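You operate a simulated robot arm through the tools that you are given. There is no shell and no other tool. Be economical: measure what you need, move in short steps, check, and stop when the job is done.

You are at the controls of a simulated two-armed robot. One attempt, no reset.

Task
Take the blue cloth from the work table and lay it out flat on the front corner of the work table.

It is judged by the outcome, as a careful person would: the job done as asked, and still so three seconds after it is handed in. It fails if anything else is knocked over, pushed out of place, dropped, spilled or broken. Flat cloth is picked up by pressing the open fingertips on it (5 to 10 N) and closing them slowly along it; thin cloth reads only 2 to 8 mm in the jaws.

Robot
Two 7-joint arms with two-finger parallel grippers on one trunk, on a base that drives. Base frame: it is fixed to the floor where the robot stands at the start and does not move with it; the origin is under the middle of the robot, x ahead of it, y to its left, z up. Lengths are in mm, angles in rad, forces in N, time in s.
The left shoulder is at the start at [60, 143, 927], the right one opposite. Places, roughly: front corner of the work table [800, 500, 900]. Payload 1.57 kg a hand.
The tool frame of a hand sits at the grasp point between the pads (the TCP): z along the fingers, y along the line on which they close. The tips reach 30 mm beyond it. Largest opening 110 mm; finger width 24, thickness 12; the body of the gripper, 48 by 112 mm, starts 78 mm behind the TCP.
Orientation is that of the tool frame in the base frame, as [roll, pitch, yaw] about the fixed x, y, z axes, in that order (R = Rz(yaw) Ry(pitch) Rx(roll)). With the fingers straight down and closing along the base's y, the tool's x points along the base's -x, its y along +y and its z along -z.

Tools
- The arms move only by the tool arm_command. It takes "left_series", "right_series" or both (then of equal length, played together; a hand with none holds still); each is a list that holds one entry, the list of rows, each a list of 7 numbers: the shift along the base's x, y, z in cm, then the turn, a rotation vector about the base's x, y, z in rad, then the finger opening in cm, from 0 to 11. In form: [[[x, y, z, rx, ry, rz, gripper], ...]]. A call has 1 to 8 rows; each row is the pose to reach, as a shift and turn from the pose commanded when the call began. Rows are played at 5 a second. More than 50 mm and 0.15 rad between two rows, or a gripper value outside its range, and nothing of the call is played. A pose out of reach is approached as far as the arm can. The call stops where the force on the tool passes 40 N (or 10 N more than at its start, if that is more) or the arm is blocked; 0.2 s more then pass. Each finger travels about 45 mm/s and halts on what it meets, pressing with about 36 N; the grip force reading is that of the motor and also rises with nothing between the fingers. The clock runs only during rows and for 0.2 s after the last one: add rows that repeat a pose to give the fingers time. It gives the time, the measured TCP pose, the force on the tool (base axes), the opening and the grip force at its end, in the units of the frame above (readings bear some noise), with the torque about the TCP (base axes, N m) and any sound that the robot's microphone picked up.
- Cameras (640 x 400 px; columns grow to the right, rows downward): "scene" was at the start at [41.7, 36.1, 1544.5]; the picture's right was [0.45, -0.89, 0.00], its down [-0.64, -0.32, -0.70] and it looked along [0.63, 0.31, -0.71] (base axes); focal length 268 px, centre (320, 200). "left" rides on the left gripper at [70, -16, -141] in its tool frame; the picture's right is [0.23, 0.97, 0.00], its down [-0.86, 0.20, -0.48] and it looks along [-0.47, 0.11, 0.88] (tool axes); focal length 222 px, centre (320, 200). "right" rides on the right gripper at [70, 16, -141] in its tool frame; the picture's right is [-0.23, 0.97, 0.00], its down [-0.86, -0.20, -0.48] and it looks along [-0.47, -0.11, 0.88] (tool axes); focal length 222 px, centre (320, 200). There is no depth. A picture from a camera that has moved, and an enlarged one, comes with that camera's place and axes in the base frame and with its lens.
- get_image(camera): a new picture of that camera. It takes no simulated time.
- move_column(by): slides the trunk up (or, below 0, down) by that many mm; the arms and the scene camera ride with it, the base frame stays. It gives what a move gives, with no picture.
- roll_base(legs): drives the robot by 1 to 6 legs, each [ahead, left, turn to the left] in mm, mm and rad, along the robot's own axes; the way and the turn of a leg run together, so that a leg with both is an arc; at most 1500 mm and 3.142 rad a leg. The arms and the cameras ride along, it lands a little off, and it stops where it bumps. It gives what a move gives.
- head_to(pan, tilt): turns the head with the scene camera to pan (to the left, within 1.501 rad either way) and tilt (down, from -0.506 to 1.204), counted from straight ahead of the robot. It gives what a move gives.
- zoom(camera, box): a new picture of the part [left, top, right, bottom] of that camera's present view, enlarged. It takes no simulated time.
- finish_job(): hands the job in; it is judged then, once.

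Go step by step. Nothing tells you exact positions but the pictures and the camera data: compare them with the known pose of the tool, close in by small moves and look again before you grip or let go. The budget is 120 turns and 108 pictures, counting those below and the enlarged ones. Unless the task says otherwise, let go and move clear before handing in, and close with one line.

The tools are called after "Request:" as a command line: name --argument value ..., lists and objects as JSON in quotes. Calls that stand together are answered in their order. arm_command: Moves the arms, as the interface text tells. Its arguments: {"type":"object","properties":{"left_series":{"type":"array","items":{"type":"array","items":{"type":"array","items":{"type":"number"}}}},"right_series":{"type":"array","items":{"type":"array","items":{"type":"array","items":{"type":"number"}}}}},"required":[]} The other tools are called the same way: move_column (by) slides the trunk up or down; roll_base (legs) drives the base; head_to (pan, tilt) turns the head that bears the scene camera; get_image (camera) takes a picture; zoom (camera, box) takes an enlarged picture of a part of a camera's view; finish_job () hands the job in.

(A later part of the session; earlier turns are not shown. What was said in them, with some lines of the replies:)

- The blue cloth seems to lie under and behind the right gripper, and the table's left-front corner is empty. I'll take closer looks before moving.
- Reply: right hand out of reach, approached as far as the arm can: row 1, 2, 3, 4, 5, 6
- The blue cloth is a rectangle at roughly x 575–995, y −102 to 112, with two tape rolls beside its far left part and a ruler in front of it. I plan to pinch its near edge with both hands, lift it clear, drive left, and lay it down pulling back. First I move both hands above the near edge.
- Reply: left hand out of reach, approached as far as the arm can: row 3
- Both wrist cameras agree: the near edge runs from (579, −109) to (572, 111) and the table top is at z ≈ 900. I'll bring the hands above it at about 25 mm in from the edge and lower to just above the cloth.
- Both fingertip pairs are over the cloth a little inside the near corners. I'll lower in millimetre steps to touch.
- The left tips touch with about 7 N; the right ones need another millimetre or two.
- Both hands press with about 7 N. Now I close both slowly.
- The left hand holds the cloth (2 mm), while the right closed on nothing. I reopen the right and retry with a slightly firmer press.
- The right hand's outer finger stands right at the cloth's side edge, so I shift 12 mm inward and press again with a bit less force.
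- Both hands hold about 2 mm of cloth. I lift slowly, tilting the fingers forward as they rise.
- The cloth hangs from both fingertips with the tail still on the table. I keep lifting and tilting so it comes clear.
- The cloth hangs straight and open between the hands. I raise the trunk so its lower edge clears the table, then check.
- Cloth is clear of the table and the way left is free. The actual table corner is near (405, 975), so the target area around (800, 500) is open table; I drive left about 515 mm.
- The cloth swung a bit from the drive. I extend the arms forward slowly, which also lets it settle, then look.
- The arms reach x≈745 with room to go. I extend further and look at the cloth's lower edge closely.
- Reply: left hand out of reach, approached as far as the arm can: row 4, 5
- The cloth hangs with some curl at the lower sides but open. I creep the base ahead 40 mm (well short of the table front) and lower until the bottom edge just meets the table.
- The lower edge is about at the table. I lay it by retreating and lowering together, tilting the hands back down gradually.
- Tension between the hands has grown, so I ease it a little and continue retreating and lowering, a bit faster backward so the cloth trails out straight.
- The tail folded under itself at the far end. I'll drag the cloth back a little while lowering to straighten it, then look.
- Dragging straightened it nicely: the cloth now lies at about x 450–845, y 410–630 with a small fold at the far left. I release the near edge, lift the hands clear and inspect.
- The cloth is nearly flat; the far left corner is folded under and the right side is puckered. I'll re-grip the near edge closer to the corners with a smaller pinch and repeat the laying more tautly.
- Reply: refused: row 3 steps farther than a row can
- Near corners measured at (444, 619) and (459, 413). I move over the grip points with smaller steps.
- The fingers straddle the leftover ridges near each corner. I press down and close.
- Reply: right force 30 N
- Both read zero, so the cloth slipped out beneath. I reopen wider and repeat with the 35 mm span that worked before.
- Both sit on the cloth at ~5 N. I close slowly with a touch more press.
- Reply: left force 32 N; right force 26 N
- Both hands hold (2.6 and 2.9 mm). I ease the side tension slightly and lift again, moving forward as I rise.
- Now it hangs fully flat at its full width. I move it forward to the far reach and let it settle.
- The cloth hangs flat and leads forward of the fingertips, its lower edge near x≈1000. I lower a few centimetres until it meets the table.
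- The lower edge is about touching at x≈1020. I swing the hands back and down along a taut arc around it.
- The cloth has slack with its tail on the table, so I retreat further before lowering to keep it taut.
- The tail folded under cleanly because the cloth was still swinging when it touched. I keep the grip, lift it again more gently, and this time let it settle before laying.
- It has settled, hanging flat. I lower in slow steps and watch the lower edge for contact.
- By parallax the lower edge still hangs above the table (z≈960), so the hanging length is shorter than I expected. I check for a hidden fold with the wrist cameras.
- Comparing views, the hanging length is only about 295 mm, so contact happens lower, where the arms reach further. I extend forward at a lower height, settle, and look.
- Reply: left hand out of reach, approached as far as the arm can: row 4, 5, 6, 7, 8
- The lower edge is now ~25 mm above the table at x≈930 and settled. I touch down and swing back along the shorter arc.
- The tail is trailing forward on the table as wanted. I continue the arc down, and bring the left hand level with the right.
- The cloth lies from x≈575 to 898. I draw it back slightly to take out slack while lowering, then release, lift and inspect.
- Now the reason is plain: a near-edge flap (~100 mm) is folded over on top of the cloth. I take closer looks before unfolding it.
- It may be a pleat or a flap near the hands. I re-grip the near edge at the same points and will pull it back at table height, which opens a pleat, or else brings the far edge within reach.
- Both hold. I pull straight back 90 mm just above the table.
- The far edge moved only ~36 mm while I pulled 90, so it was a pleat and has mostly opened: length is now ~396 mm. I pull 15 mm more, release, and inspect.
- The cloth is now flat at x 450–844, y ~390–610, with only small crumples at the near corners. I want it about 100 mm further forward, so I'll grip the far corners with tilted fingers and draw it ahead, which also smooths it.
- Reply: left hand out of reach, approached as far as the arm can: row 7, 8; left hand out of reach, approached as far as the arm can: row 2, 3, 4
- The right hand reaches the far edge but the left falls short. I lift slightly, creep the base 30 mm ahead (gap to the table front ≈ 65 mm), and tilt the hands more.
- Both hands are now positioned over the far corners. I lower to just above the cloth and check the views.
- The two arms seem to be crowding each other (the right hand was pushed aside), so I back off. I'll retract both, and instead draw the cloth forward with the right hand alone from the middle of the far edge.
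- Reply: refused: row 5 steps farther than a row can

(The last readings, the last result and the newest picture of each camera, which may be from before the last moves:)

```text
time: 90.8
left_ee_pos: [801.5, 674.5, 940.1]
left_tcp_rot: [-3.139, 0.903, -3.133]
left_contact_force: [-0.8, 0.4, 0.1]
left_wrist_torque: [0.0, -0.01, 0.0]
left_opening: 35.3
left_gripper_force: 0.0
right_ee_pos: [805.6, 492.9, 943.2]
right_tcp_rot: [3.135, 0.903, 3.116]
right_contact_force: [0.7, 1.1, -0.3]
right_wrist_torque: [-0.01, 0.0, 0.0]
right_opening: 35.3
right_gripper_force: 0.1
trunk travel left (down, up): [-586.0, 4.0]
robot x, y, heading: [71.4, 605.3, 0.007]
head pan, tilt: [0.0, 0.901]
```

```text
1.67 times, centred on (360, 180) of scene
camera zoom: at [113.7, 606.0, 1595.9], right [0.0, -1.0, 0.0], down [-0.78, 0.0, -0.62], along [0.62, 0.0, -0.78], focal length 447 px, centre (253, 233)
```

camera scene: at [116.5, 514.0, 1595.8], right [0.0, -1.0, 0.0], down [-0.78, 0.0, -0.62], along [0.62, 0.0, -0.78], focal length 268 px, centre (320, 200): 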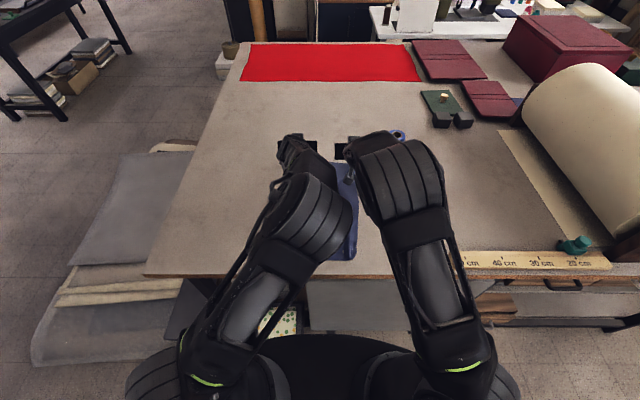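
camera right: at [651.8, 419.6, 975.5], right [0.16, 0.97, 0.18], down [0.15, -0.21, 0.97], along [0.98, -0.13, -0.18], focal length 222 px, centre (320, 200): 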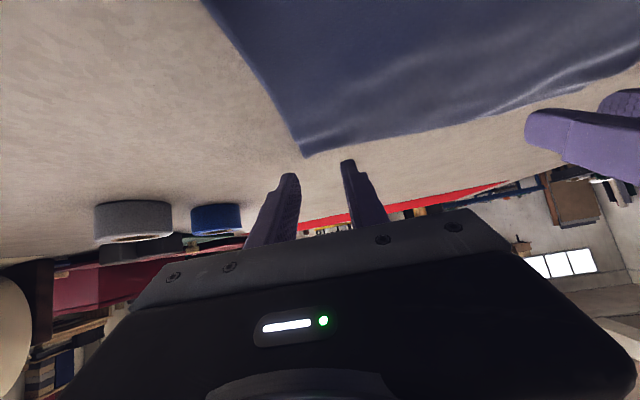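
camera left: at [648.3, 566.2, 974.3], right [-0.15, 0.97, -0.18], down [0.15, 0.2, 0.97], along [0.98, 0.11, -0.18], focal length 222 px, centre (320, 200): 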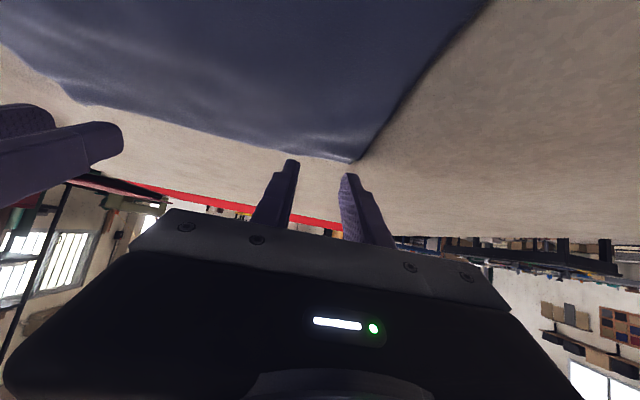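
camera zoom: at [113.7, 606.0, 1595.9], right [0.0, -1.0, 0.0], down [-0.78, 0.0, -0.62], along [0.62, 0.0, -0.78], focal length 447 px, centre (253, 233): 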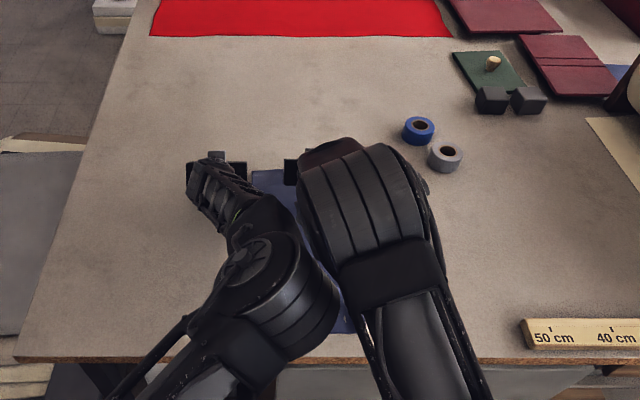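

The arm move was refused but the base shift went fine with the hands clear above the cloth. Now I retract the left arm in smaller steps and raise the right.

Request:
arm_command --left_series '[[[0, 0, 3, 0, 0, 0, 3.5], [0, 2, 6, 0, 0, 0, 3.5], [-2, 4, 9, 0, 0.1, 0, 3.5], [-5, 6, 11, 0, 0.2, 0, 3.5], [-8.5, 8, 12, 0, 0.3, 0, 3.5], [-12, 10, 12, 0, 0.4, 0, 3.5], [-16, 12, 12, 0, 0.5, 0, 3.5], [-20, 14, 12, 0, 0.6, 0, 3.5]]]' --right_series '[[[0, 0, 3, 0, 0, 0, 3.5], [0, 0, 6, 0, 0, 0, 3.5], [0, 0, 8, 0, 0, 0, 3.5], [0, 0, 8, 0, 0, 0, 3.5], [0, 0, 8, 0, 0, 0, 3.5], [0, 0, 8, 0, 0, 0, 3.5], [0, 0, 8, 0, 0, 0, 3.5], [0, 0, 8, 0, 0, 0, 3.5]]]'

Request:
arm_command --left_series '[[[-4, 3, 0, 0, 0.1, 0, 3.5], [-8, 6, 0, 0, 0.2, 0, 3.5], [-12, 8, 0, 0, 0.3, 0, 3.5], [-14, 10, 0, 0, 0.3, 0, 3.5]]]'

Request:
zoom --camera "scene" --box '[200, 60, 520, 300]'

Request:
get_image --camera "right"

```text
time: 92.6
left_ee_pos: [599.9, 813.5, 1060.7]
left_tcp_rot: [3.137, 0.301, -3.136]
left_contact_force: [-0.3, -0.1, -0.1]
left_wrist_torque: [-0.03, 0.02, 0.0]
left_opening: 34.9
left_gripper_force: 0.1
right_ee_pos: [804.0, 491.9, 1023.5]
right_tcp_rot: [3.135, 0.902, 3.115]
right_contact_force: [-0.6, 0.0, -0.4]
right_wrist_torque: [-0.04, -0.01, -0.01]
right_opening: 35.0
right_gripper_force: 0.1
trunk travel left (down, up): [-586.0, 4.0]
robot x, y, heading: [68.8, 603.7, 0.004]
head pan, tilt: [0.0, 0.901]
```

```text
time: 93.6
left_ee_pos: [460.4, 914.0, 1061.4]
left_tcp_rot: [3.138, 0.003, -3.138]
left_contact_force: [-0.4, -0.5, 0.3]
left_wrist_torque: [-0.01, -0.02, 0.0]
left_opening: 34.8
left_gripper_force: 0.0
right_ee_pos: [805.5, 492.1, 1024.2]
right_tcp_rot: [3.135, 0.903, 3.115]
right_contact_force: [-0.3, 0.6, 1.0]
right_wrist_torque: [-0.01, 0.01, -0.02]
right_opening: 35.1
right_gripper_force: 0.1
trunk travel left (down, up): [-586.0, 4.0]
robot x, y, heading: [68.1, 602.6, 0.001]
head pan, tilt: [0.0, 0.901]
```

```text
1.67 times, centred on (360, 180) of scene
camera zoom: at [113.1, 604.9, 1595.9], right [0.0, -1.0, 0.0], down [-0.78, 0.0, -0.62], along [0.62, 0.0, -0.78], focal length 447 px, centre (253, 233)
```

zoom: 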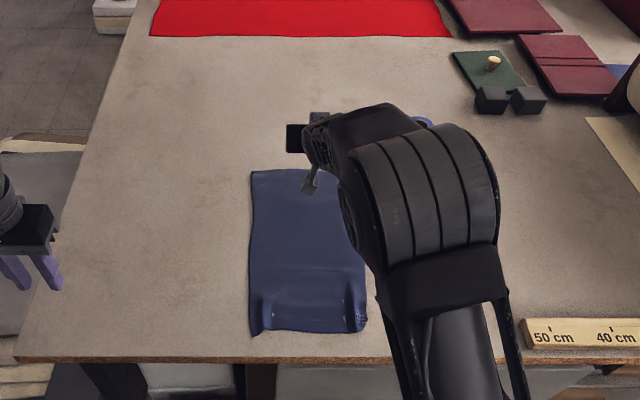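

```text
28 pictures are left
camera right: at [651.0, 510.6, 1055.7], right [0.16, 0.97, 0.18], down [0.15, -0.21, 0.97], along [0.98, -0.13, -0.18], focal length 222 px, centre (320, 200)
```

right: 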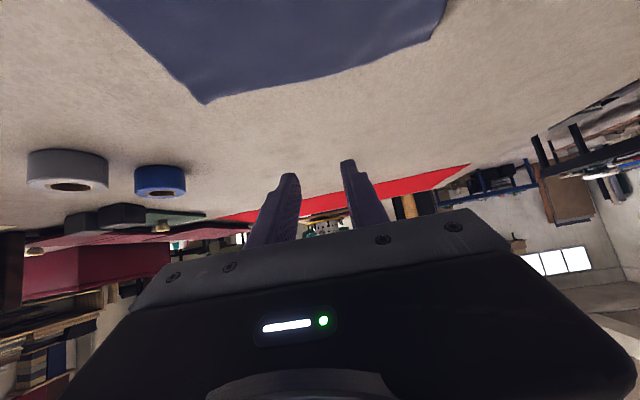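

The cloth is undisturbed. I lower the right hand onto the middle of the far edge with less tilt.

Request:
arm_command --right_series '[[[0.3, 0.4, -1.5, 0, 0.1, 0, 3.5], [0.6, 0.8, -3.5, 0, 0.2, 0, 3.5], [0.9, 0.8, -5.5, 0, 0.3, 0, 3.5], [0.9, 0.8, -7.5, 0, 0.3, 0, 3.5], [0.9, 0.8, -8.2, 0, 0.3, 0, 3.5]]]'

Request:
arm_command --right_series '[[[0, 0, -0.3, 0, 0, 0, 3.5], [0, 0, -0.6, 0, 0, 0, 3.5]]]'

Request:
get_image --camera "right"

```text
time: 94.8
left_ee_pos: [461.2, 912.5, 1061.8]
left_tcp_rot: [3.138, 0.003, -3.139]
left_contact_force: [0.2, -1.3, 0.6]
left_wrist_torque: [-0.01, -0.02, 0.01]
left_opening: 34.7
left_gripper_force: 0.0
right_ee_pos: [815.5, 499.5, 941.2]
right_tcp_rot: [-3.14, 0.601, 3.12]
right_contact_force: [-0.3, -0.1, 0.4]
right_wrist_torque: [-0.03, -0.04, 0.02]
right_opening: 34.8
right_gripper_force: 0.0
trunk travel left (down, up): [-586.0, 4.0]
robot x, y, heading: [69.7, 605.6, 0.007]
head pan, tilt: [0.0, 0.901]
```

```text
time: 95.4
left_ee_pos: [461.0, 913.6, 1061.1]
left_tcp_rot: [3.138, 0.003, -3.139]
left_contact_force: [0.4, -0.2, -0.4]
left_wrist_torque: [-0.02, -0.01, 0.01]
left_opening: 35.0
left_gripper_force: 0.0
right_ee_pos: [814.4, 498.5, 935.4]
right_tcp_rot: [-3.14, 0.602, 3.121]
right_contact_force: [0.5, -1.0, -0.2]
right_wrist_torque: [-0.01, 0.03, -0.01]
right_opening: 35.0
right_gripper_force: 0.1
trunk travel left (down, up): [-586.0, 4.0]
robot x, y, heading: [68.7, 605.2, 0.005]
head pan, tilt: [0.0, 0.901]
```

```text
27 pictures are left
camera right: at [677.3, 518.0, 1011.5], right [0.21, 0.97, 0.13], down [0.43, -0.21, 0.88], along [0.88, -0.13, -0.46], focal length 222 px, centre (320, 200)
```

right: 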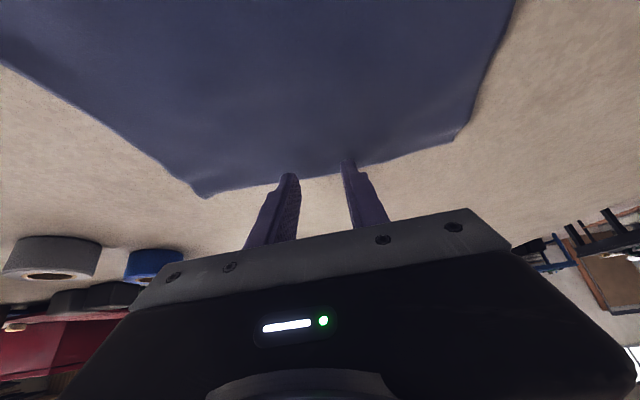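

The tips overlap the edge only slightly, so I shift 10 mm back and press.

Request:
arm_command --right_series '[[[-1, 0, 0.2, 0, 0, 0, 3.5], [-1, 0, -0.15, 0, 0, 0, 3.5], [-1, 0, -0.35, 0, 0, 0, 3.5]]]'

```text
time: 96.2
left_ee_pos: [461.4, 913.9, 1060.6]
left_tcp_rot: [3.138, 0.003, -3.139]
left_contact_force: [-0.4, -1.0, 0.3]
left_wrist_torque: [0.02, -0.04, 0.03]
left_opening: 35.1
left_gripper_force: 0.1
right_ee_pos: [803.8, 499.1, 932.7]
right_tcp_rot: [-3.139, 0.604, 3.12]
right_contact_force: [0.4, 0.4, 2.2]
right_wrist_torque: [-0.03, -0.03, 0.01]
right_opening: 35.1
right_gripper_force: 0.0
trunk travel left (down, up): [-586.0, 4.0]
robot x, y, heading: [68.4, 602.9, 0.004]
head pan, tilt: [0.0, 0.901]
```

Contact begins (2 N). I press a little more and close slowly.

Request:
arm_command --right_series '[[[0, 0, -0.15, 0, 0, 0, 3.5], [0, 0, -0.15, 0, 0, 0, 3.0], [0, 0, -0.15, 0, 0, 0, 2.4], [0, 0, -0.15, 0, 0, 0, 1.8], [0, 0, -0.15, 0, 0, 0, 1.2], [0, 0, -0.15, 0, 0, 0, 0.5], [0, 0, -0.15, 0, 0, 0, 0], [0, 0, -0.15, 0, 0, 0, 0]]]'

Request:
get_image --camera "right"

```text
time: 98.0
left_ee_pos: [460.6, 914.0, 1061.8]
left_tcp_rot: [3.138, 0.002, -3.136]
left_contact_force: [0.3, 0.5, -0.4]
left_wrist_torque: [0.02, -0.01, -0.01]
left_opening: 35.0
left_gripper_force: 0.0
right_ee_pos: [804.4, 501.0, 933.5]
right_tcp_rot: [-3.139, 0.606, 3.122]
right_contact_force: [0.6, 1.7, 13.5]
right_wrist_torque: [0.04, -0.09, -0.01]
right_opening: 2.0
right_gripper_force: 24.0
trunk travel left (down, up): [-586.0, 4.0]
robot x, y, heading: [66.7, 603.2, 0.002]
head pan, tilt: [0.0, 0.901]
```

```text
26 pictures are left
camera right: at [666.4, 518.8, 1008.1], right [0.21, 0.97, 0.13], down [0.43, -0.21, 0.88], along [0.88, -0.13, -0.46], focal length 222 px, centre (320, 200)
```

right: 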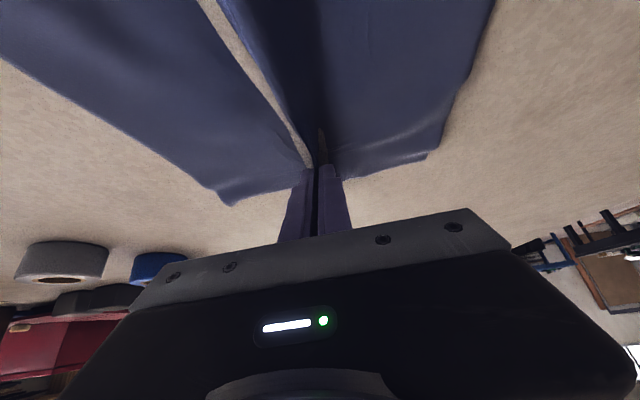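

Gripped (2 mm). I draw it forward slowly just above the table, tilting as the arm extends.

Request:
arm_command --right_series '[[[0.5, 0, 0.6, 0, -0.03, 0, 0], [1.7, 0, 0.7, 0, -0.07, 0, 0], [3.0, 0, 0.7, 0, -0.11, 0, 0], [4.3, 0, 0.7, 0, -0.15, 0, 0], [5.6, 0, 0.7, 0, -0.19, 0, 0], [6.9, 0, 0.7, 0, -0.23, 0, 0], [8.2, 0, 0.7, 0, -0.27, 0, 0], [9.5, 0, 0.7, 0, -0.3, 0, 0]]]'

Request:
zoom --camera "scene" --box '[200, 60, 520, 300]'

```text
time: 99.8
left_ee_pos: [461.4, 914.1, 1060.8]
left_tcp_rot: [3.138, 0.003, -3.137]
left_contact_force: [0.8, -0.6, 0.4]
left_wrist_torque: [0.01, -0.04, 0.01]
left_opening: 34.9
left_gripper_force: 0.1
right_ee_pos: [901.1, 499.3, 937.9]
right_tcp_rot: [3.131, 0.903, 3.113]
right_contact_force: [-0.5, -0.1, -0.7]
right_wrist_torque: [-0.03, 0.0, -0.06]
right_opening: 1.9
right_gripper_force: 23.3
trunk travel left (down, up): [-586.0, 4.0]
robot x, y, heading: [70.6, 605.1, 0.002]
head pan, tilt: [0.0, 0.901]
```

```text
1.67 times, centred on (360, 180) of scene
camera zoom: at [113.9, 604.1, 1595.9], right [0.0, -1.0, 0.0], down [-0.78, 0.0, -0.62], along [0.62, 0.0, -0.78], focal length 447 px, centre (253, 233)
```

zoom: 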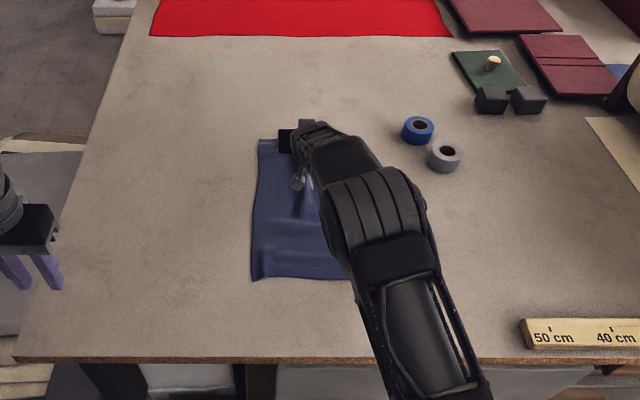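

It followed nicely; the near edge is now at x≈556. I lower, open while lightly touching so the gather spreads, then lift away.

Request:
arm_command --right_series '[[[0, 0, -0.5, 0, 0, 0, 0], [0, 0, -0.8, 0, 0, 0, 0.6], [0, 0, -0.8, 0, 0, 0, 1.3], [0, 0, -0.8, 0, 0, 0, 2.0], [0, 0, -0.8, 0, 0, 0, 2.8], [0, 0, -0.8, 0, 0, 0, 3.8], [0, 0, 0.5, 0, 0, 0, 4.2], [0, 0, 3.5, 0, 0, 0, 4.2]]]'

Request:
arm_command --right_series '[[[0, 0, 4, 0, 0, 0, 4], [0, -3, 7, 0, 0, 0, 4], [-3, -6, 8, 0, 0.1, 0, 4], [-6, -9, 8, 0, 0.2, 0, 4], [-9, -12, 8, 0, 0.3, 0, 4], [-12, -15, 8, 0, 0.4, 0, 4], [-15, -18, 8, 0, 0.5, 0, 4], [-18, -21, 8, 0, 0.6, 0, 4]]]'

Request:
zoom --camera "scene" --box '[260, 80, 440, 220]'

```text
time: 101.6
left_ee_pos: [461.6, 913.2, 1062.3]
left_tcp_rot: [3.138, 0.003, -3.137]
left_contact_force: [0.5, 0.0, 0.8]
left_wrist_torque: [0.0, -0.04, -0.06]
left_opening: 35.1
left_gripper_force: 0.1
right_ee_pos: [897.6, 500.2, 972.9]
right_tcp_rot: [3.134, 0.901, 3.113]
right_contact_force: [0.3, -0.2, 0.1]
right_wrist_torque: [0.01, 0.02, -0.03]
right_opening: 41.9
right_gripper_force: 0.0
trunk travel left (down, up): [-586.0, 4.0]
robot x, y, heading: [68.4, 602.2, 0.004]
head pan, tilt: [0.0, 0.901]
```

```text
time: 103.4
left_ee_pos: [461.3, 912.3, 1061.1]
left_tcp_rot: [3.138, 0.002, -3.139]
left_contact_force: [-1.1, 0.0, -0.1]
left_wrist_torque: [0.0, 0.0, 0.05]
left_opening: 35.2
left_gripper_force: 0.1
right_ee_pos: [719.0, 290.3, 1053.2]
right_tcp_rot: [-3.135, 0.3, 3.125]
right_contact_force: [-0.2, -0.4, 0.2]
right_wrist_torque: [0.03, -0.02, -0.01]
right_opening: 39.9
right_gripper_force: 0.1
trunk travel left (down, up): [-586.0, 4.0]
robot x, y, heading: [69.1, 601.5, 0.003]
head pan, tilt: [0.0, 0.901]
```

```text
2.86 times, centred on (350, 150) of scene
camera zoom: at [113.3, 603.3, 1595.9], right [0.0, -1.0, 0.0], down [-0.78, 0.0, -0.62], along [0.62, 0.0, -0.78], focal length 767 px, centre (234, 343)
```

zoom: 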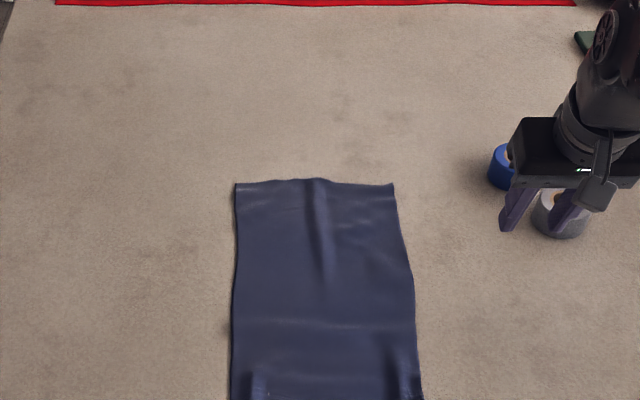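

The cloth now spans about x 556–951, y 390–610, lying flat except for small ridges where it was pinched. I look at the near part.

Request:
zoom --camera "scene" --box '[300, 160, 400, 240]'

Request:
get_image --camera "right"

```text
5.00 times, centred on (350, 200) of scene
camera zoom: at [113.3, 603.3, 1595.9], right [0.0, -1.0, 0.0], down [-0.78, 0.0, -0.62], along [0.62, 0.0, -0.78], focal length 1342 px, centre (170, 200)
```

zoom: 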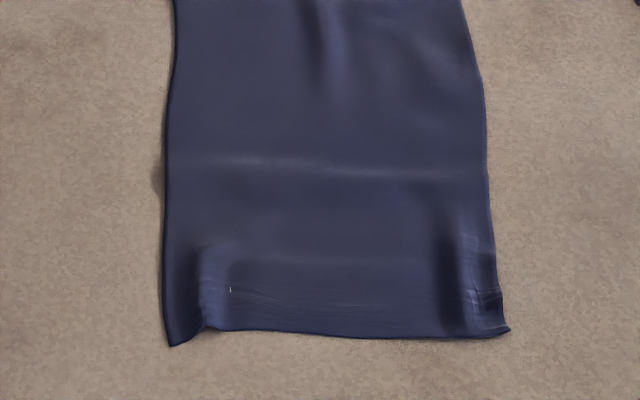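

```text
22 pictures are left
camera right: at [610.2, 307.8, 1166.1], right [0.24, 0.97, 0.06], down [0.67, -0.21, 0.71], along [0.7, -0.13, -0.7], focal length 222 px, centre (320, 200)
```

right: 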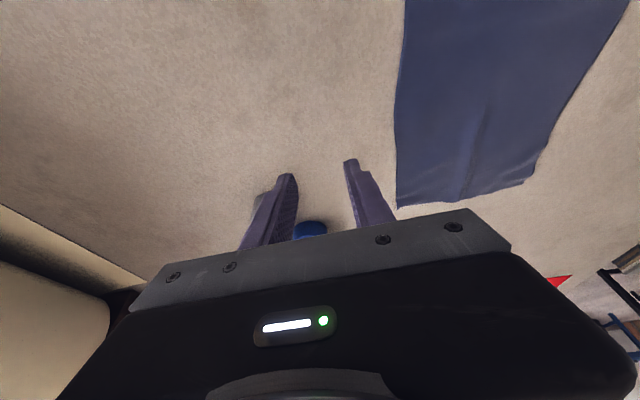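

It is nearly flat; only small ridges at the near corners and the far middle. I'll smooth the near edge by pressing closed fingertips near each corner and drawing them apart.

Request:
arm_command --left_series '[[[1.7, -4, 0, 0, 0, 0, 1.5], [3.4, -8, 0, 0, 0, 0, 0], [5, -12, 0, 0, 0, 0, 0], [6.6, -16, 0, 0, 0, 0, 0], [8.2, -20, 0, 0, 0, 0, 0], [9.8, -24, 0, 0, 0, 0, 0], [11.3, -28, -1, 0, 0, 0, 0], [12.7, -31.9, -2, 0, 0, 0, 0]]]' --right_series '[[[-1.6, 1.5, 0, 0, 0.04, 0, 1.5], [-3.3, 3, 0, 0, 0.08, 0, 0], [-5, 4.5, 0, 0, 0.12, 0, 0], [-6.6, 6, 0, 0, 0.16, 0, 0], [-8.3, 7.5, 0, 0, 0.2, 0, 0], [-10, 9, 0, 0, 0.24, 0, 0], [-11.5, 10.4, -0.5, 0, 0.27, 0, 0], [-13.1, 11.8, -1.2, 0, 0.3, 0, 0]]]'

Request:
arm_command --left_series '[[[0, 0, -4, 0, 0, 0, 0], [0, 0, -8, 0, 0, 0, 0], [0, 0, -9.5, 0, 0, 0, 0]]]' --right_series '[[[0, 0, -4, 0, 0, 0, 0], [0, 0, -8, 0, 0, 0, 0], [0, 0, -9.5, 0, 0, 0, 0]]]'

Request:
get_image --camera "left"

Request:
get_image --camera "right"

```text
time: 105.2
left_ee_pos: [587.4, 593.0, 1039.0]
left_tcp_rot: [3.139, -0.001, -3.136]
left_contact_force: [0.2, -0.3, -0.6]
left_wrist_torque: [0.02, 0.01, 0.02]
left_opening: 0.0
left_gripper_force: 21.4
right_ee_pos: [588.1, 408.4, 1041.0]
right_tcp_rot: [-3.129, 0.002, 3.125]
right_contact_force: [0.7, -1.1, -0.9]
right_wrist_torque: [0.0, -0.02, 0.01]
right_opening: 0.1
right_gripper_force: 20.9
trunk travel left (down, up): [-586.0, 4.0]
robot x, y, heading: [72.5, 603.3, 0.002]
head pan, tilt: [0.0, 0.901]
```

```text
time: 106.0
left_ee_pos: [588.6, 594.3, 946.1]
left_tcp_rot: [3.138, 0.001, -3.137]
left_contact_force: [-0.2, -1.1, 0.6]
left_wrist_torque: [-0.02, 0.02, -0.03]
left_opening: 0.0
left_gripper_force: 21.2
right_ee_pos: [587.7, 406.8, 946.4]
right_tcp_rot: [-3.13, 0.004, 3.124]
right_contact_force: [0.7, 0.0, -0.1]
right_wrist_torque: [0.02, 0.01, 0.01]
right_opening: 0.0
right_gripper_force: 21.2
trunk travel left (down, up): [-586.0, 4.0]
robot x, y, heading: [68.3, 603.6, 0.006]
head pan, tilt: [0.0, 0.901]
```

```text
21 pictures are left
camera left: at [519.2, 577.2, 1086.7], right [-0.23, 0.97, 0.0], down [0.85, 0.2, 0.48], along [0.47, 0.11, -0.88], focal length 222 px, centre (320, 200)
```

left: 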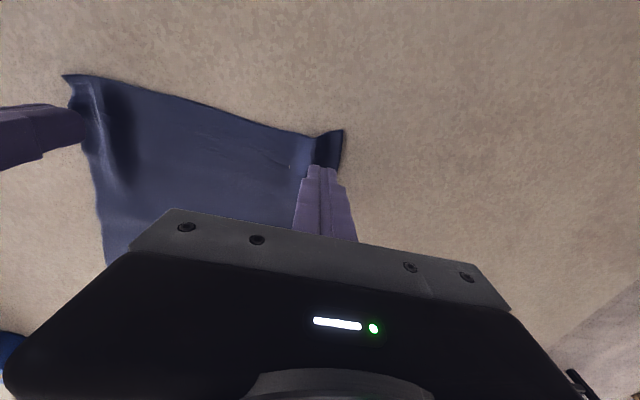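

```text
20 pictures are left
camera right: at [518.4, 425.6, 1086.0], right [0.24, 0.97, -0.01], down [0.85, -0.21, 0.48], along [0.47, -0.13, -0.88], focal length 222 px, centre (320, 200)
```

right: 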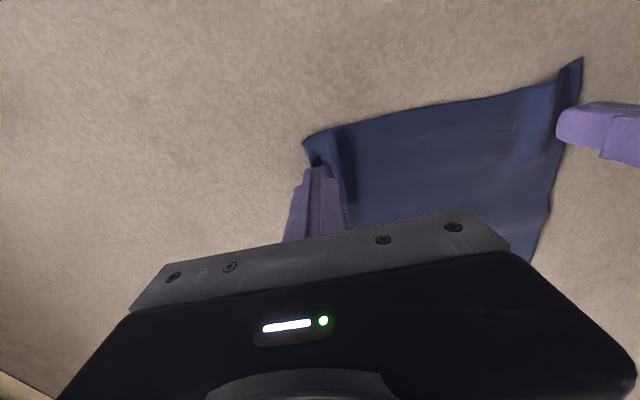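

The fingers sit just outside the ridges. I press and draw outward.

Request:
arm_command --left_series '[[[0, 0, -0.8, 0, 0, 0, 0], [0, 0, -1.3, 0, 0, 0, 0], [0, 0, -1.52, 0, 0, 0, 0], [0, 0.5, -1.55, 0, 0, 0, 0], [0, 1.2, -1.55, 0, 0, 0, 0], [0, 1.9, -1.55, 0, 0, 0, 0], [0, 2.5, -1.55, 0, 0, 0, 0]]]' --right_series '[[[0, 0, -0.8, 0, 0, 0, 0], [0, 0, -1.3, 0, 0, 0, 0], [0, 0, -1.5, 0, 0, 0, 0], [0, -0.5, -1.53, 0, 0, 0, 0], [0, -1.2, -1.53, 0, 0, 0, 0], [0, -1.9, -1.53, 0, 0, 0, 0], [0, -2.5, -1.53, 0, 0, 0, 0]]]'

Request:
arm_command --left_series '[[[0, 0, 2, 0, 0, 0, 0], [0, 0, 6, 0, 0, 0, 0], [0, 4, 9, 0, 0, 0, 0], [-1, 8, 10, 0, 0, 0, 0], [-2, 12, 10, 0, 0, 0, 0], [-3, 16, 10, 0, 0, 0, 0]]]' --right_series '[[[0, 0, 2, 0, 0, 0, 0], [0, 0, 6, 0, 0, 0, 0], [0, -4, 9, 0, 0, 0, 0], [-1, -8, 10, 0, 0, 0, 0], [-2, -12, 10, 0, 0, 0, 0], [-3, -15, 10, 0, 0, 0, 0]]]'

Request:
zoom --camera "scene" --box '[280, 100, 420, 240]'

```text
time: 107.6
left_ee_pos: [587.6, 620.2, 931.9]
left_tcp_rot: [3.137, 0.004, -3.136]
left_contact_force: [-2.0, -2.1, 17.3]
left_wrist_torque: [-0.13, 0.1, 0.0]
left_opening: 0.2
left_gripper_force: 21.3
right_ee_pos: [586.5, 380.7, 930.4]
right_tcp_rot: [-3.129, 0.004, 3.123]
right_contact_force: [-1.2, -0.3, 1.5]
right_wrist_torque: [0.02, 0.05, 0.05]
right_opening: 0.0
right_gripper_force: 21.1
trunk travel left (down, up): [-586.0, 4.0]
robot x, y, heading: [67.2, 607.1, 0.004]
head pan, tilt: [0.0, 0.901]
```

```text
time: 109.0
left_ee_pos: [559.6, 780.4, 1030.7]
left_tcp_rot: [3.138, 0.003, -3.137]
left_contact_force: [0.0, -0.4, 0.5]
left_wrist_torque: [-0.03, -0.04, -0.03]
left_opening: 0.2
left_gripper_force: 21.4
right_ee_pos: [558.0, 233.3, 1031.9]
right_tcp_rot: [-3.129, 0.003, 3.124]
right_contact_force: [0.9, -0.5, 0.1]
right_wrist_torque: [-0.03, 0.0, 0.02]
right_opening: 0.0
right_gripper_force: 21.5
trunk travel left (down, up): [-586.0, 4.0]
robot x, y, heading: [69.2, 608.5, 0.008]
head pan, tilt: [0.0, 0.901]
```

```text
2.86 times, centred on (350, 170) of scene
camera zoom: at [112.9, 604.6, 1596.0], right [0.0, -1.0, 0.0], down [-0.78, 0.0, -0.62], along [0.62, 0.0, -0.78], focal length 767 px, centre (234, 286)
```

zoom: 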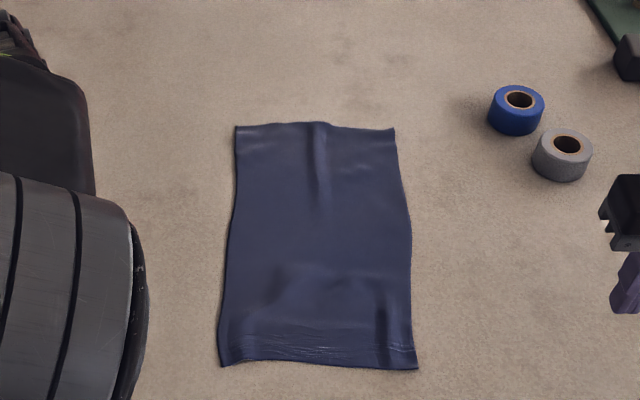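

The left ridge is gone; the right one remains since that finger slipped off. I repeat on the right with a bit more pressure, starting further in.

Request:
arm_command --right_series '[[[1, 4, 0, 0, 0, 0, 0], [2, 8, 0, 0, 0, 0, 0], [3, 12, 0, 0, 0, 0, 0], [3.2, 16, -1, 0, 0, 0, 0], [3.2, 18.4, -4, 0, 0, 0, 0], [3.2, 18.4, -7.5, 0, 0, 0, 0], [3.2, 18.4, -9.6, 0, 0, 0, 0]]]'

Request:
arm_command --right_series '[[[0, 0, -0.3, 0, 0, 0, 0], [0, 0, -0.45, 0, 0, 0, 0], [0, 0, -0.5, 0, 0, 0, 0], [0, -0.6, -0.55, 0, 0, 0, 0], [0, -1.3, -0.6, 0, 0, 0, 0], [0, -2, -0.6, 0, 0, 0, 0], [0, -2.3, -0.5, 0, 0, 0, 0]]]'

Request:
arm_command --right_series '[[[0, 0, 2, 0, 0, 0, 0], [0, 0, 6, 0, 0, 0, 0], [3, -3, 10, 0, -0.1, 0, 0], [6, -6, 11, 0, -0.2, 0, 0], [9, -8, 11, 0, -0.3, 0, 0], [12, -10, 11, 0, -0.4, 0, 0], [15.5, -11, 11, 0, -0.5, 0, 0]]]'

Request:
zoom --camera "scene" --box '[280, 100, 420, 240]'

```text
time: 110.6
left_ee_pos: [559.8, 780.5, 1031.0]
left_tcp_rot: [3.139, 0.002, -3.138]
left_contact_force: [0.1, -0.6, -0.4]
left_wrist_torque: [0.0, -0.01, -0.01]
left_opening: 0.0
left_gripper_force: 21.3
right_ee_pos: [590.3, 417.7, 933.8]
right_tcp_rot: [-3.13, 0.003, 3.123]
right_contact_force: [0.9, -0.5, -1.2]
right_wrist_torque: [0.0, -0.01, 0.0]
right_opening: 0.0
right_gripper_force: 21.1
trunk travel left (down, up): [-586.0, 4.0]
robot x, y, heading: [67.0, 603.4, 0.003]
head pan, tilt: [0.0, 0.901]
```

```text
time: 112.2
left_ee_pos: [557.6, 781.1, 1030.7]
left_tcp_rot: [3.139, 0.003, -3.137]
left_contact_force: [0.6, -0.1, 0.3]
left_wrist_torque: [0.01, 0.02, 0.0]
left_opening: 0.0
left_gripper_force: 21.5
right_ee_pos: [589.7, 395.7, 931.0]
right_tcp_rot: [-3.129, 0.009, 3.124]
right_contact_force: [2.0, 7.4, 34.1]
right_wrist_torque: [0.48, 0.13, -0.05]
right_opening: 0.0
right_gripper_force: 21.2
trunk travel left (down, up): [-586.0, 4.0]
robot x, y, heading: [68.6, 606.0, 0.006]
head pan, tilt: [0.0, 0.901]
```

```text
refused: row 3 steps farther than a row can; nothing moved
```

```text
2.86 times, centred on (350, 170) of scene
camera zoom: at [110.9, 606.4, 1596.2], right [0.0, -1.0, 0.0], down [-0.78, 0.0, -0.62], along [0.62, 0.0, -0.78], focal length 767 px, centre (234, 286)
```

zoom: 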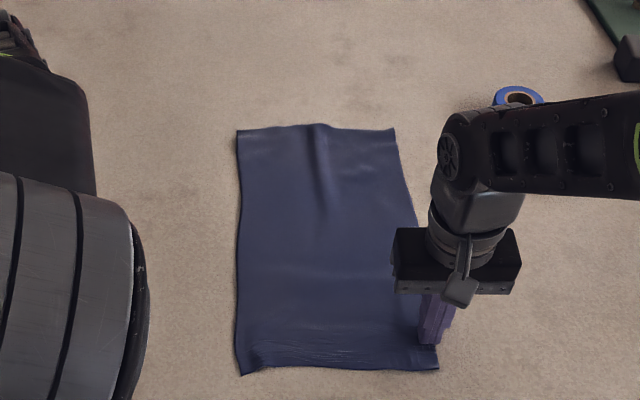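

The near edge is smooth now. I lift off and do the same for the far ridge, moving the right hand to the far right part.

Request:
arm_command --right_series '[[[0, 0, 2, 0, 0, 0, 0], [0, 0, 6, 0, 0, 0, 0], [2, -1, 9, 0, -0.1, 0, 0], [6, -1, 10, 0, -0.2, 0, 0], [10, 0, 10, 0, -0.3, 0, 0], [14, 1, 10, 0, -0.4, 0, 0], [18, 2, 10, 0, -0.5, 0, 0], [22, 3, 10, 0, -0.6, 0, 0]]]'

Request:
arm_command --right_series '[[[3, 0.5, 0, 0, -0.1, 0, 0], [6.5, 1, 0, 0, -0.2, 0, 0], [8, 1.3, -2, 0, -0.25, 0, 0], [8, 1.3, -5, 0, -0.25, 0, 0], [8, 1.3, -8, 0, -0.25, 0, 0], [8, 1.3, -9, 0, -0.25, 0, 0]]]'

Request:
get_image --camera "right"

```text
time: 114.0
left_ee_pos: [559.3, 781.0, 1030.1]
left_tcp_rot: [3.139, 0.002, -3.138]
left_contact_force: [-0.1, 0.1, -0.2]
left_wrist_torque: [0.02, 0.02, 0.01]
left_opening: 0.3
left_gripper_force: 21.8
right_ee_pos: [812.1, 422.6, 1029.6]
right_tcp_rot: [-3.14, 0.603, 3.121]
right_contact_force: [0.2, 0.0, -0.4]
right_wrist_torque: [-0.01, -0.01, 0.04]
right_opening: 0.0
right_gripper_force: 21.5
trunk travel left (down, up): [-586.0, 4.0]
robot x, y, heading: [69.2, 604.1, 0.001]
head pan, tilt: [0.0, 0.901]
```

```text
time: 115.4
left_ee_pos: [560.0, 780.1, 1030.3]
left_tcp_rot: [3.137, 0.003, -3.137]
left_contact_force: [-0.2, -0.4, 0.0]
left_wrist_torque: [0.0, 0.0, 0.01]
left_opening: 0.0
left_gripper_force: 21.6
right_ee_pos: [891.7, 437.6, 938.9]
right_tcp_rot: [3.134, 0.852, 3.116]
right_contact_force: [0.3, 0.1, 0.4]
right_wrist_torque: [-0.03, 0.0, -0.05]
right_opening: 0.0
right_gripper_force: 21.2
trunk travel left (down, up): [-586.0, 4.0]
robot x, y, heading: [71.1, 603.7, 0.003]
head pan, tilt: [0.0, 0.901]
```

```text
17 pictures are left
camera right: at [739.0, 455.4, 978.5], right [0.17, 0.97, 0.18], down [0.2, -0.21, 0.96], along [0.97, -0.13, -0.23], focal length 222 px, centre (320, 200)
```

right: 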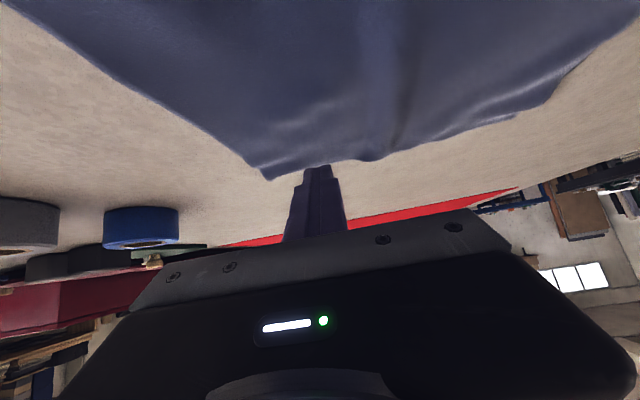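

The tip is between the corner and the ridge. I press and draw outward 22 mm.

Request:
arm_command --right_series '[[[0, 0, -0.4, 0, 0, 0, 0], [0, 0, -0.75, 0, 0, 0, 0], [0, 0, -0.95, 0, 0, 0, 0], [0, -0.5, -1.0, 0, 0, 0, 0], [0, -1.1, -1.0, 0, 0, 0, 0], [0, -1.7, -1.0, 0, 0, 0, 0], [0, -2.2, -1.0, 0, 0, 0, 0]]]'

Request:
arm_command --right_series '[[[0, 0, 2, 0, 0, 0, 0], [0, 0, 6, 0, 0, 0, 0], [-2, -1, 9, 0, 0.1, 0, 0], [-5, -3, 10, 0, 0.2, 0, 0], [-9, -5, 10, 0, 0.3, 0, 0], [-13, -7, 10, 0, 0.4, 0, 0], [-17, -9, 10, 0, 0.5, 0, 0], [-21, -11, 10, 0, 0.6, 0, 0]]]'

Request:
zoom --camera "scene" --box '[280, 100, 420, 240]'

```text
time: 117.0
left_ee_pos: [558.7, 780.3, 1031.2]
left_tcp_rot: [3.14, 0.0, -3.135]
left_contact_force: [-1.0, -0.5, 0.3]
left_wrist_torque: [0.01, 0.01, 0.02]
left_opening: 0.0
left_gripper_force: 21.4
right_ee_pos: [890.5, 415.0, 929.7]
right_tcp_rot: [3.136, 0.854, 3.114]
right_contact_force: [0.9, 1.3, 5.4]
right_wrist_torque: [0.02, -0.08, 0.01]
right_opening: 0.0
right_gripper_force: 21.1
trunk travel left (down, up): [-586.0, 4.0]
robot x, y, heading: [66.8, 602.9, 0.006]
head pan, tilt: [0.0, 0.901]
```

```text
time: 118.8
left_ee_pos: [559.6, 779.6, 1032.0]
left_tcp_rot: [3.139, 0.002, -3.137]
left_contact_force: [0.7, -0.7, -0.6]
left_wrist_torque: [0.03, -0.01, 0.01]
left_opening: 0.1
left_gripper_force: 21.1
right_ee_pos: [679.9, 303.3, 1029.3]
right_tcp_rot: [-3.134, 0.252, 3.123]
right_contact_force: [-0.4, -0.1, 0.2]
right_wrist_torque: [0.02, 0.0, -0.02]
right_opening: 0.0
right_gripper_force: 21.6
trunk travel left (down, up): [-586.0, 4.0]
robot x, y, heading: [69.1, 600.5, -0.0]
head pan, tilt: [0.0, 0.901]
```

```text
2.86 times, centred on (350, 170) of scene
camera zoom: at [112.9, 603.5, 1596.0], right [0.0, -1.0, 0.0], down [-0.78, 0.0, -0.62], along [0.62, 0.0, -0.78], focal length 767 px, centre (234, 286)
```

zoom: 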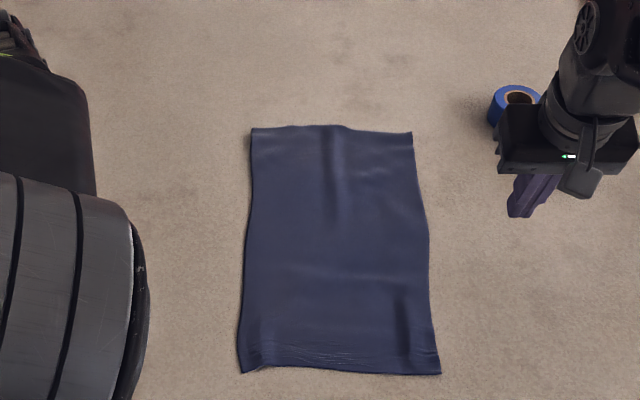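

The cloth lies flat and smooth at about x 555–945, y 360–590, centred near (750, 475), with both hands clear. One last look at the whole scene.

Request:
get_image --camera "scene"

```text
15 pictures are left
camera scene: at [112.9, 603.5, 1596.0], right [0.0, -1.0, 0.0], down [-0.78, 0.0, -0.62], along [0.62, 0.0, -0.78], focal length 268 px, centre (320, 200)
```

scene: 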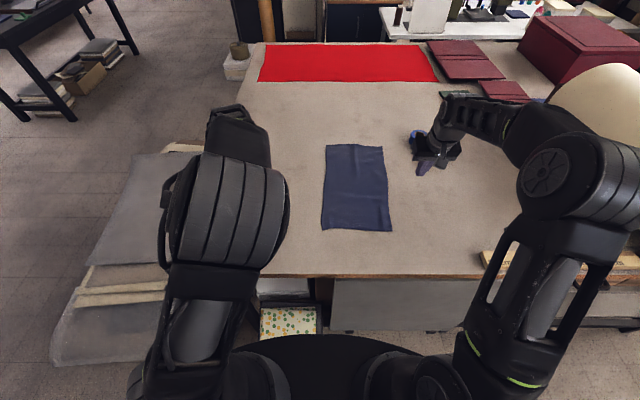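

The cloth lies flat, nothing else has been moved, and both hands are clear, so I hand the job in.

Request:
finish_job

```text
The job is handed in.
```

The blue cloth is spread flat on the work table's front-corner area, centred at about (750, 475) against the given (800, 500). Slight ripples remain where it was pinched, both hands are clear, and I saw nothing else disturbed.
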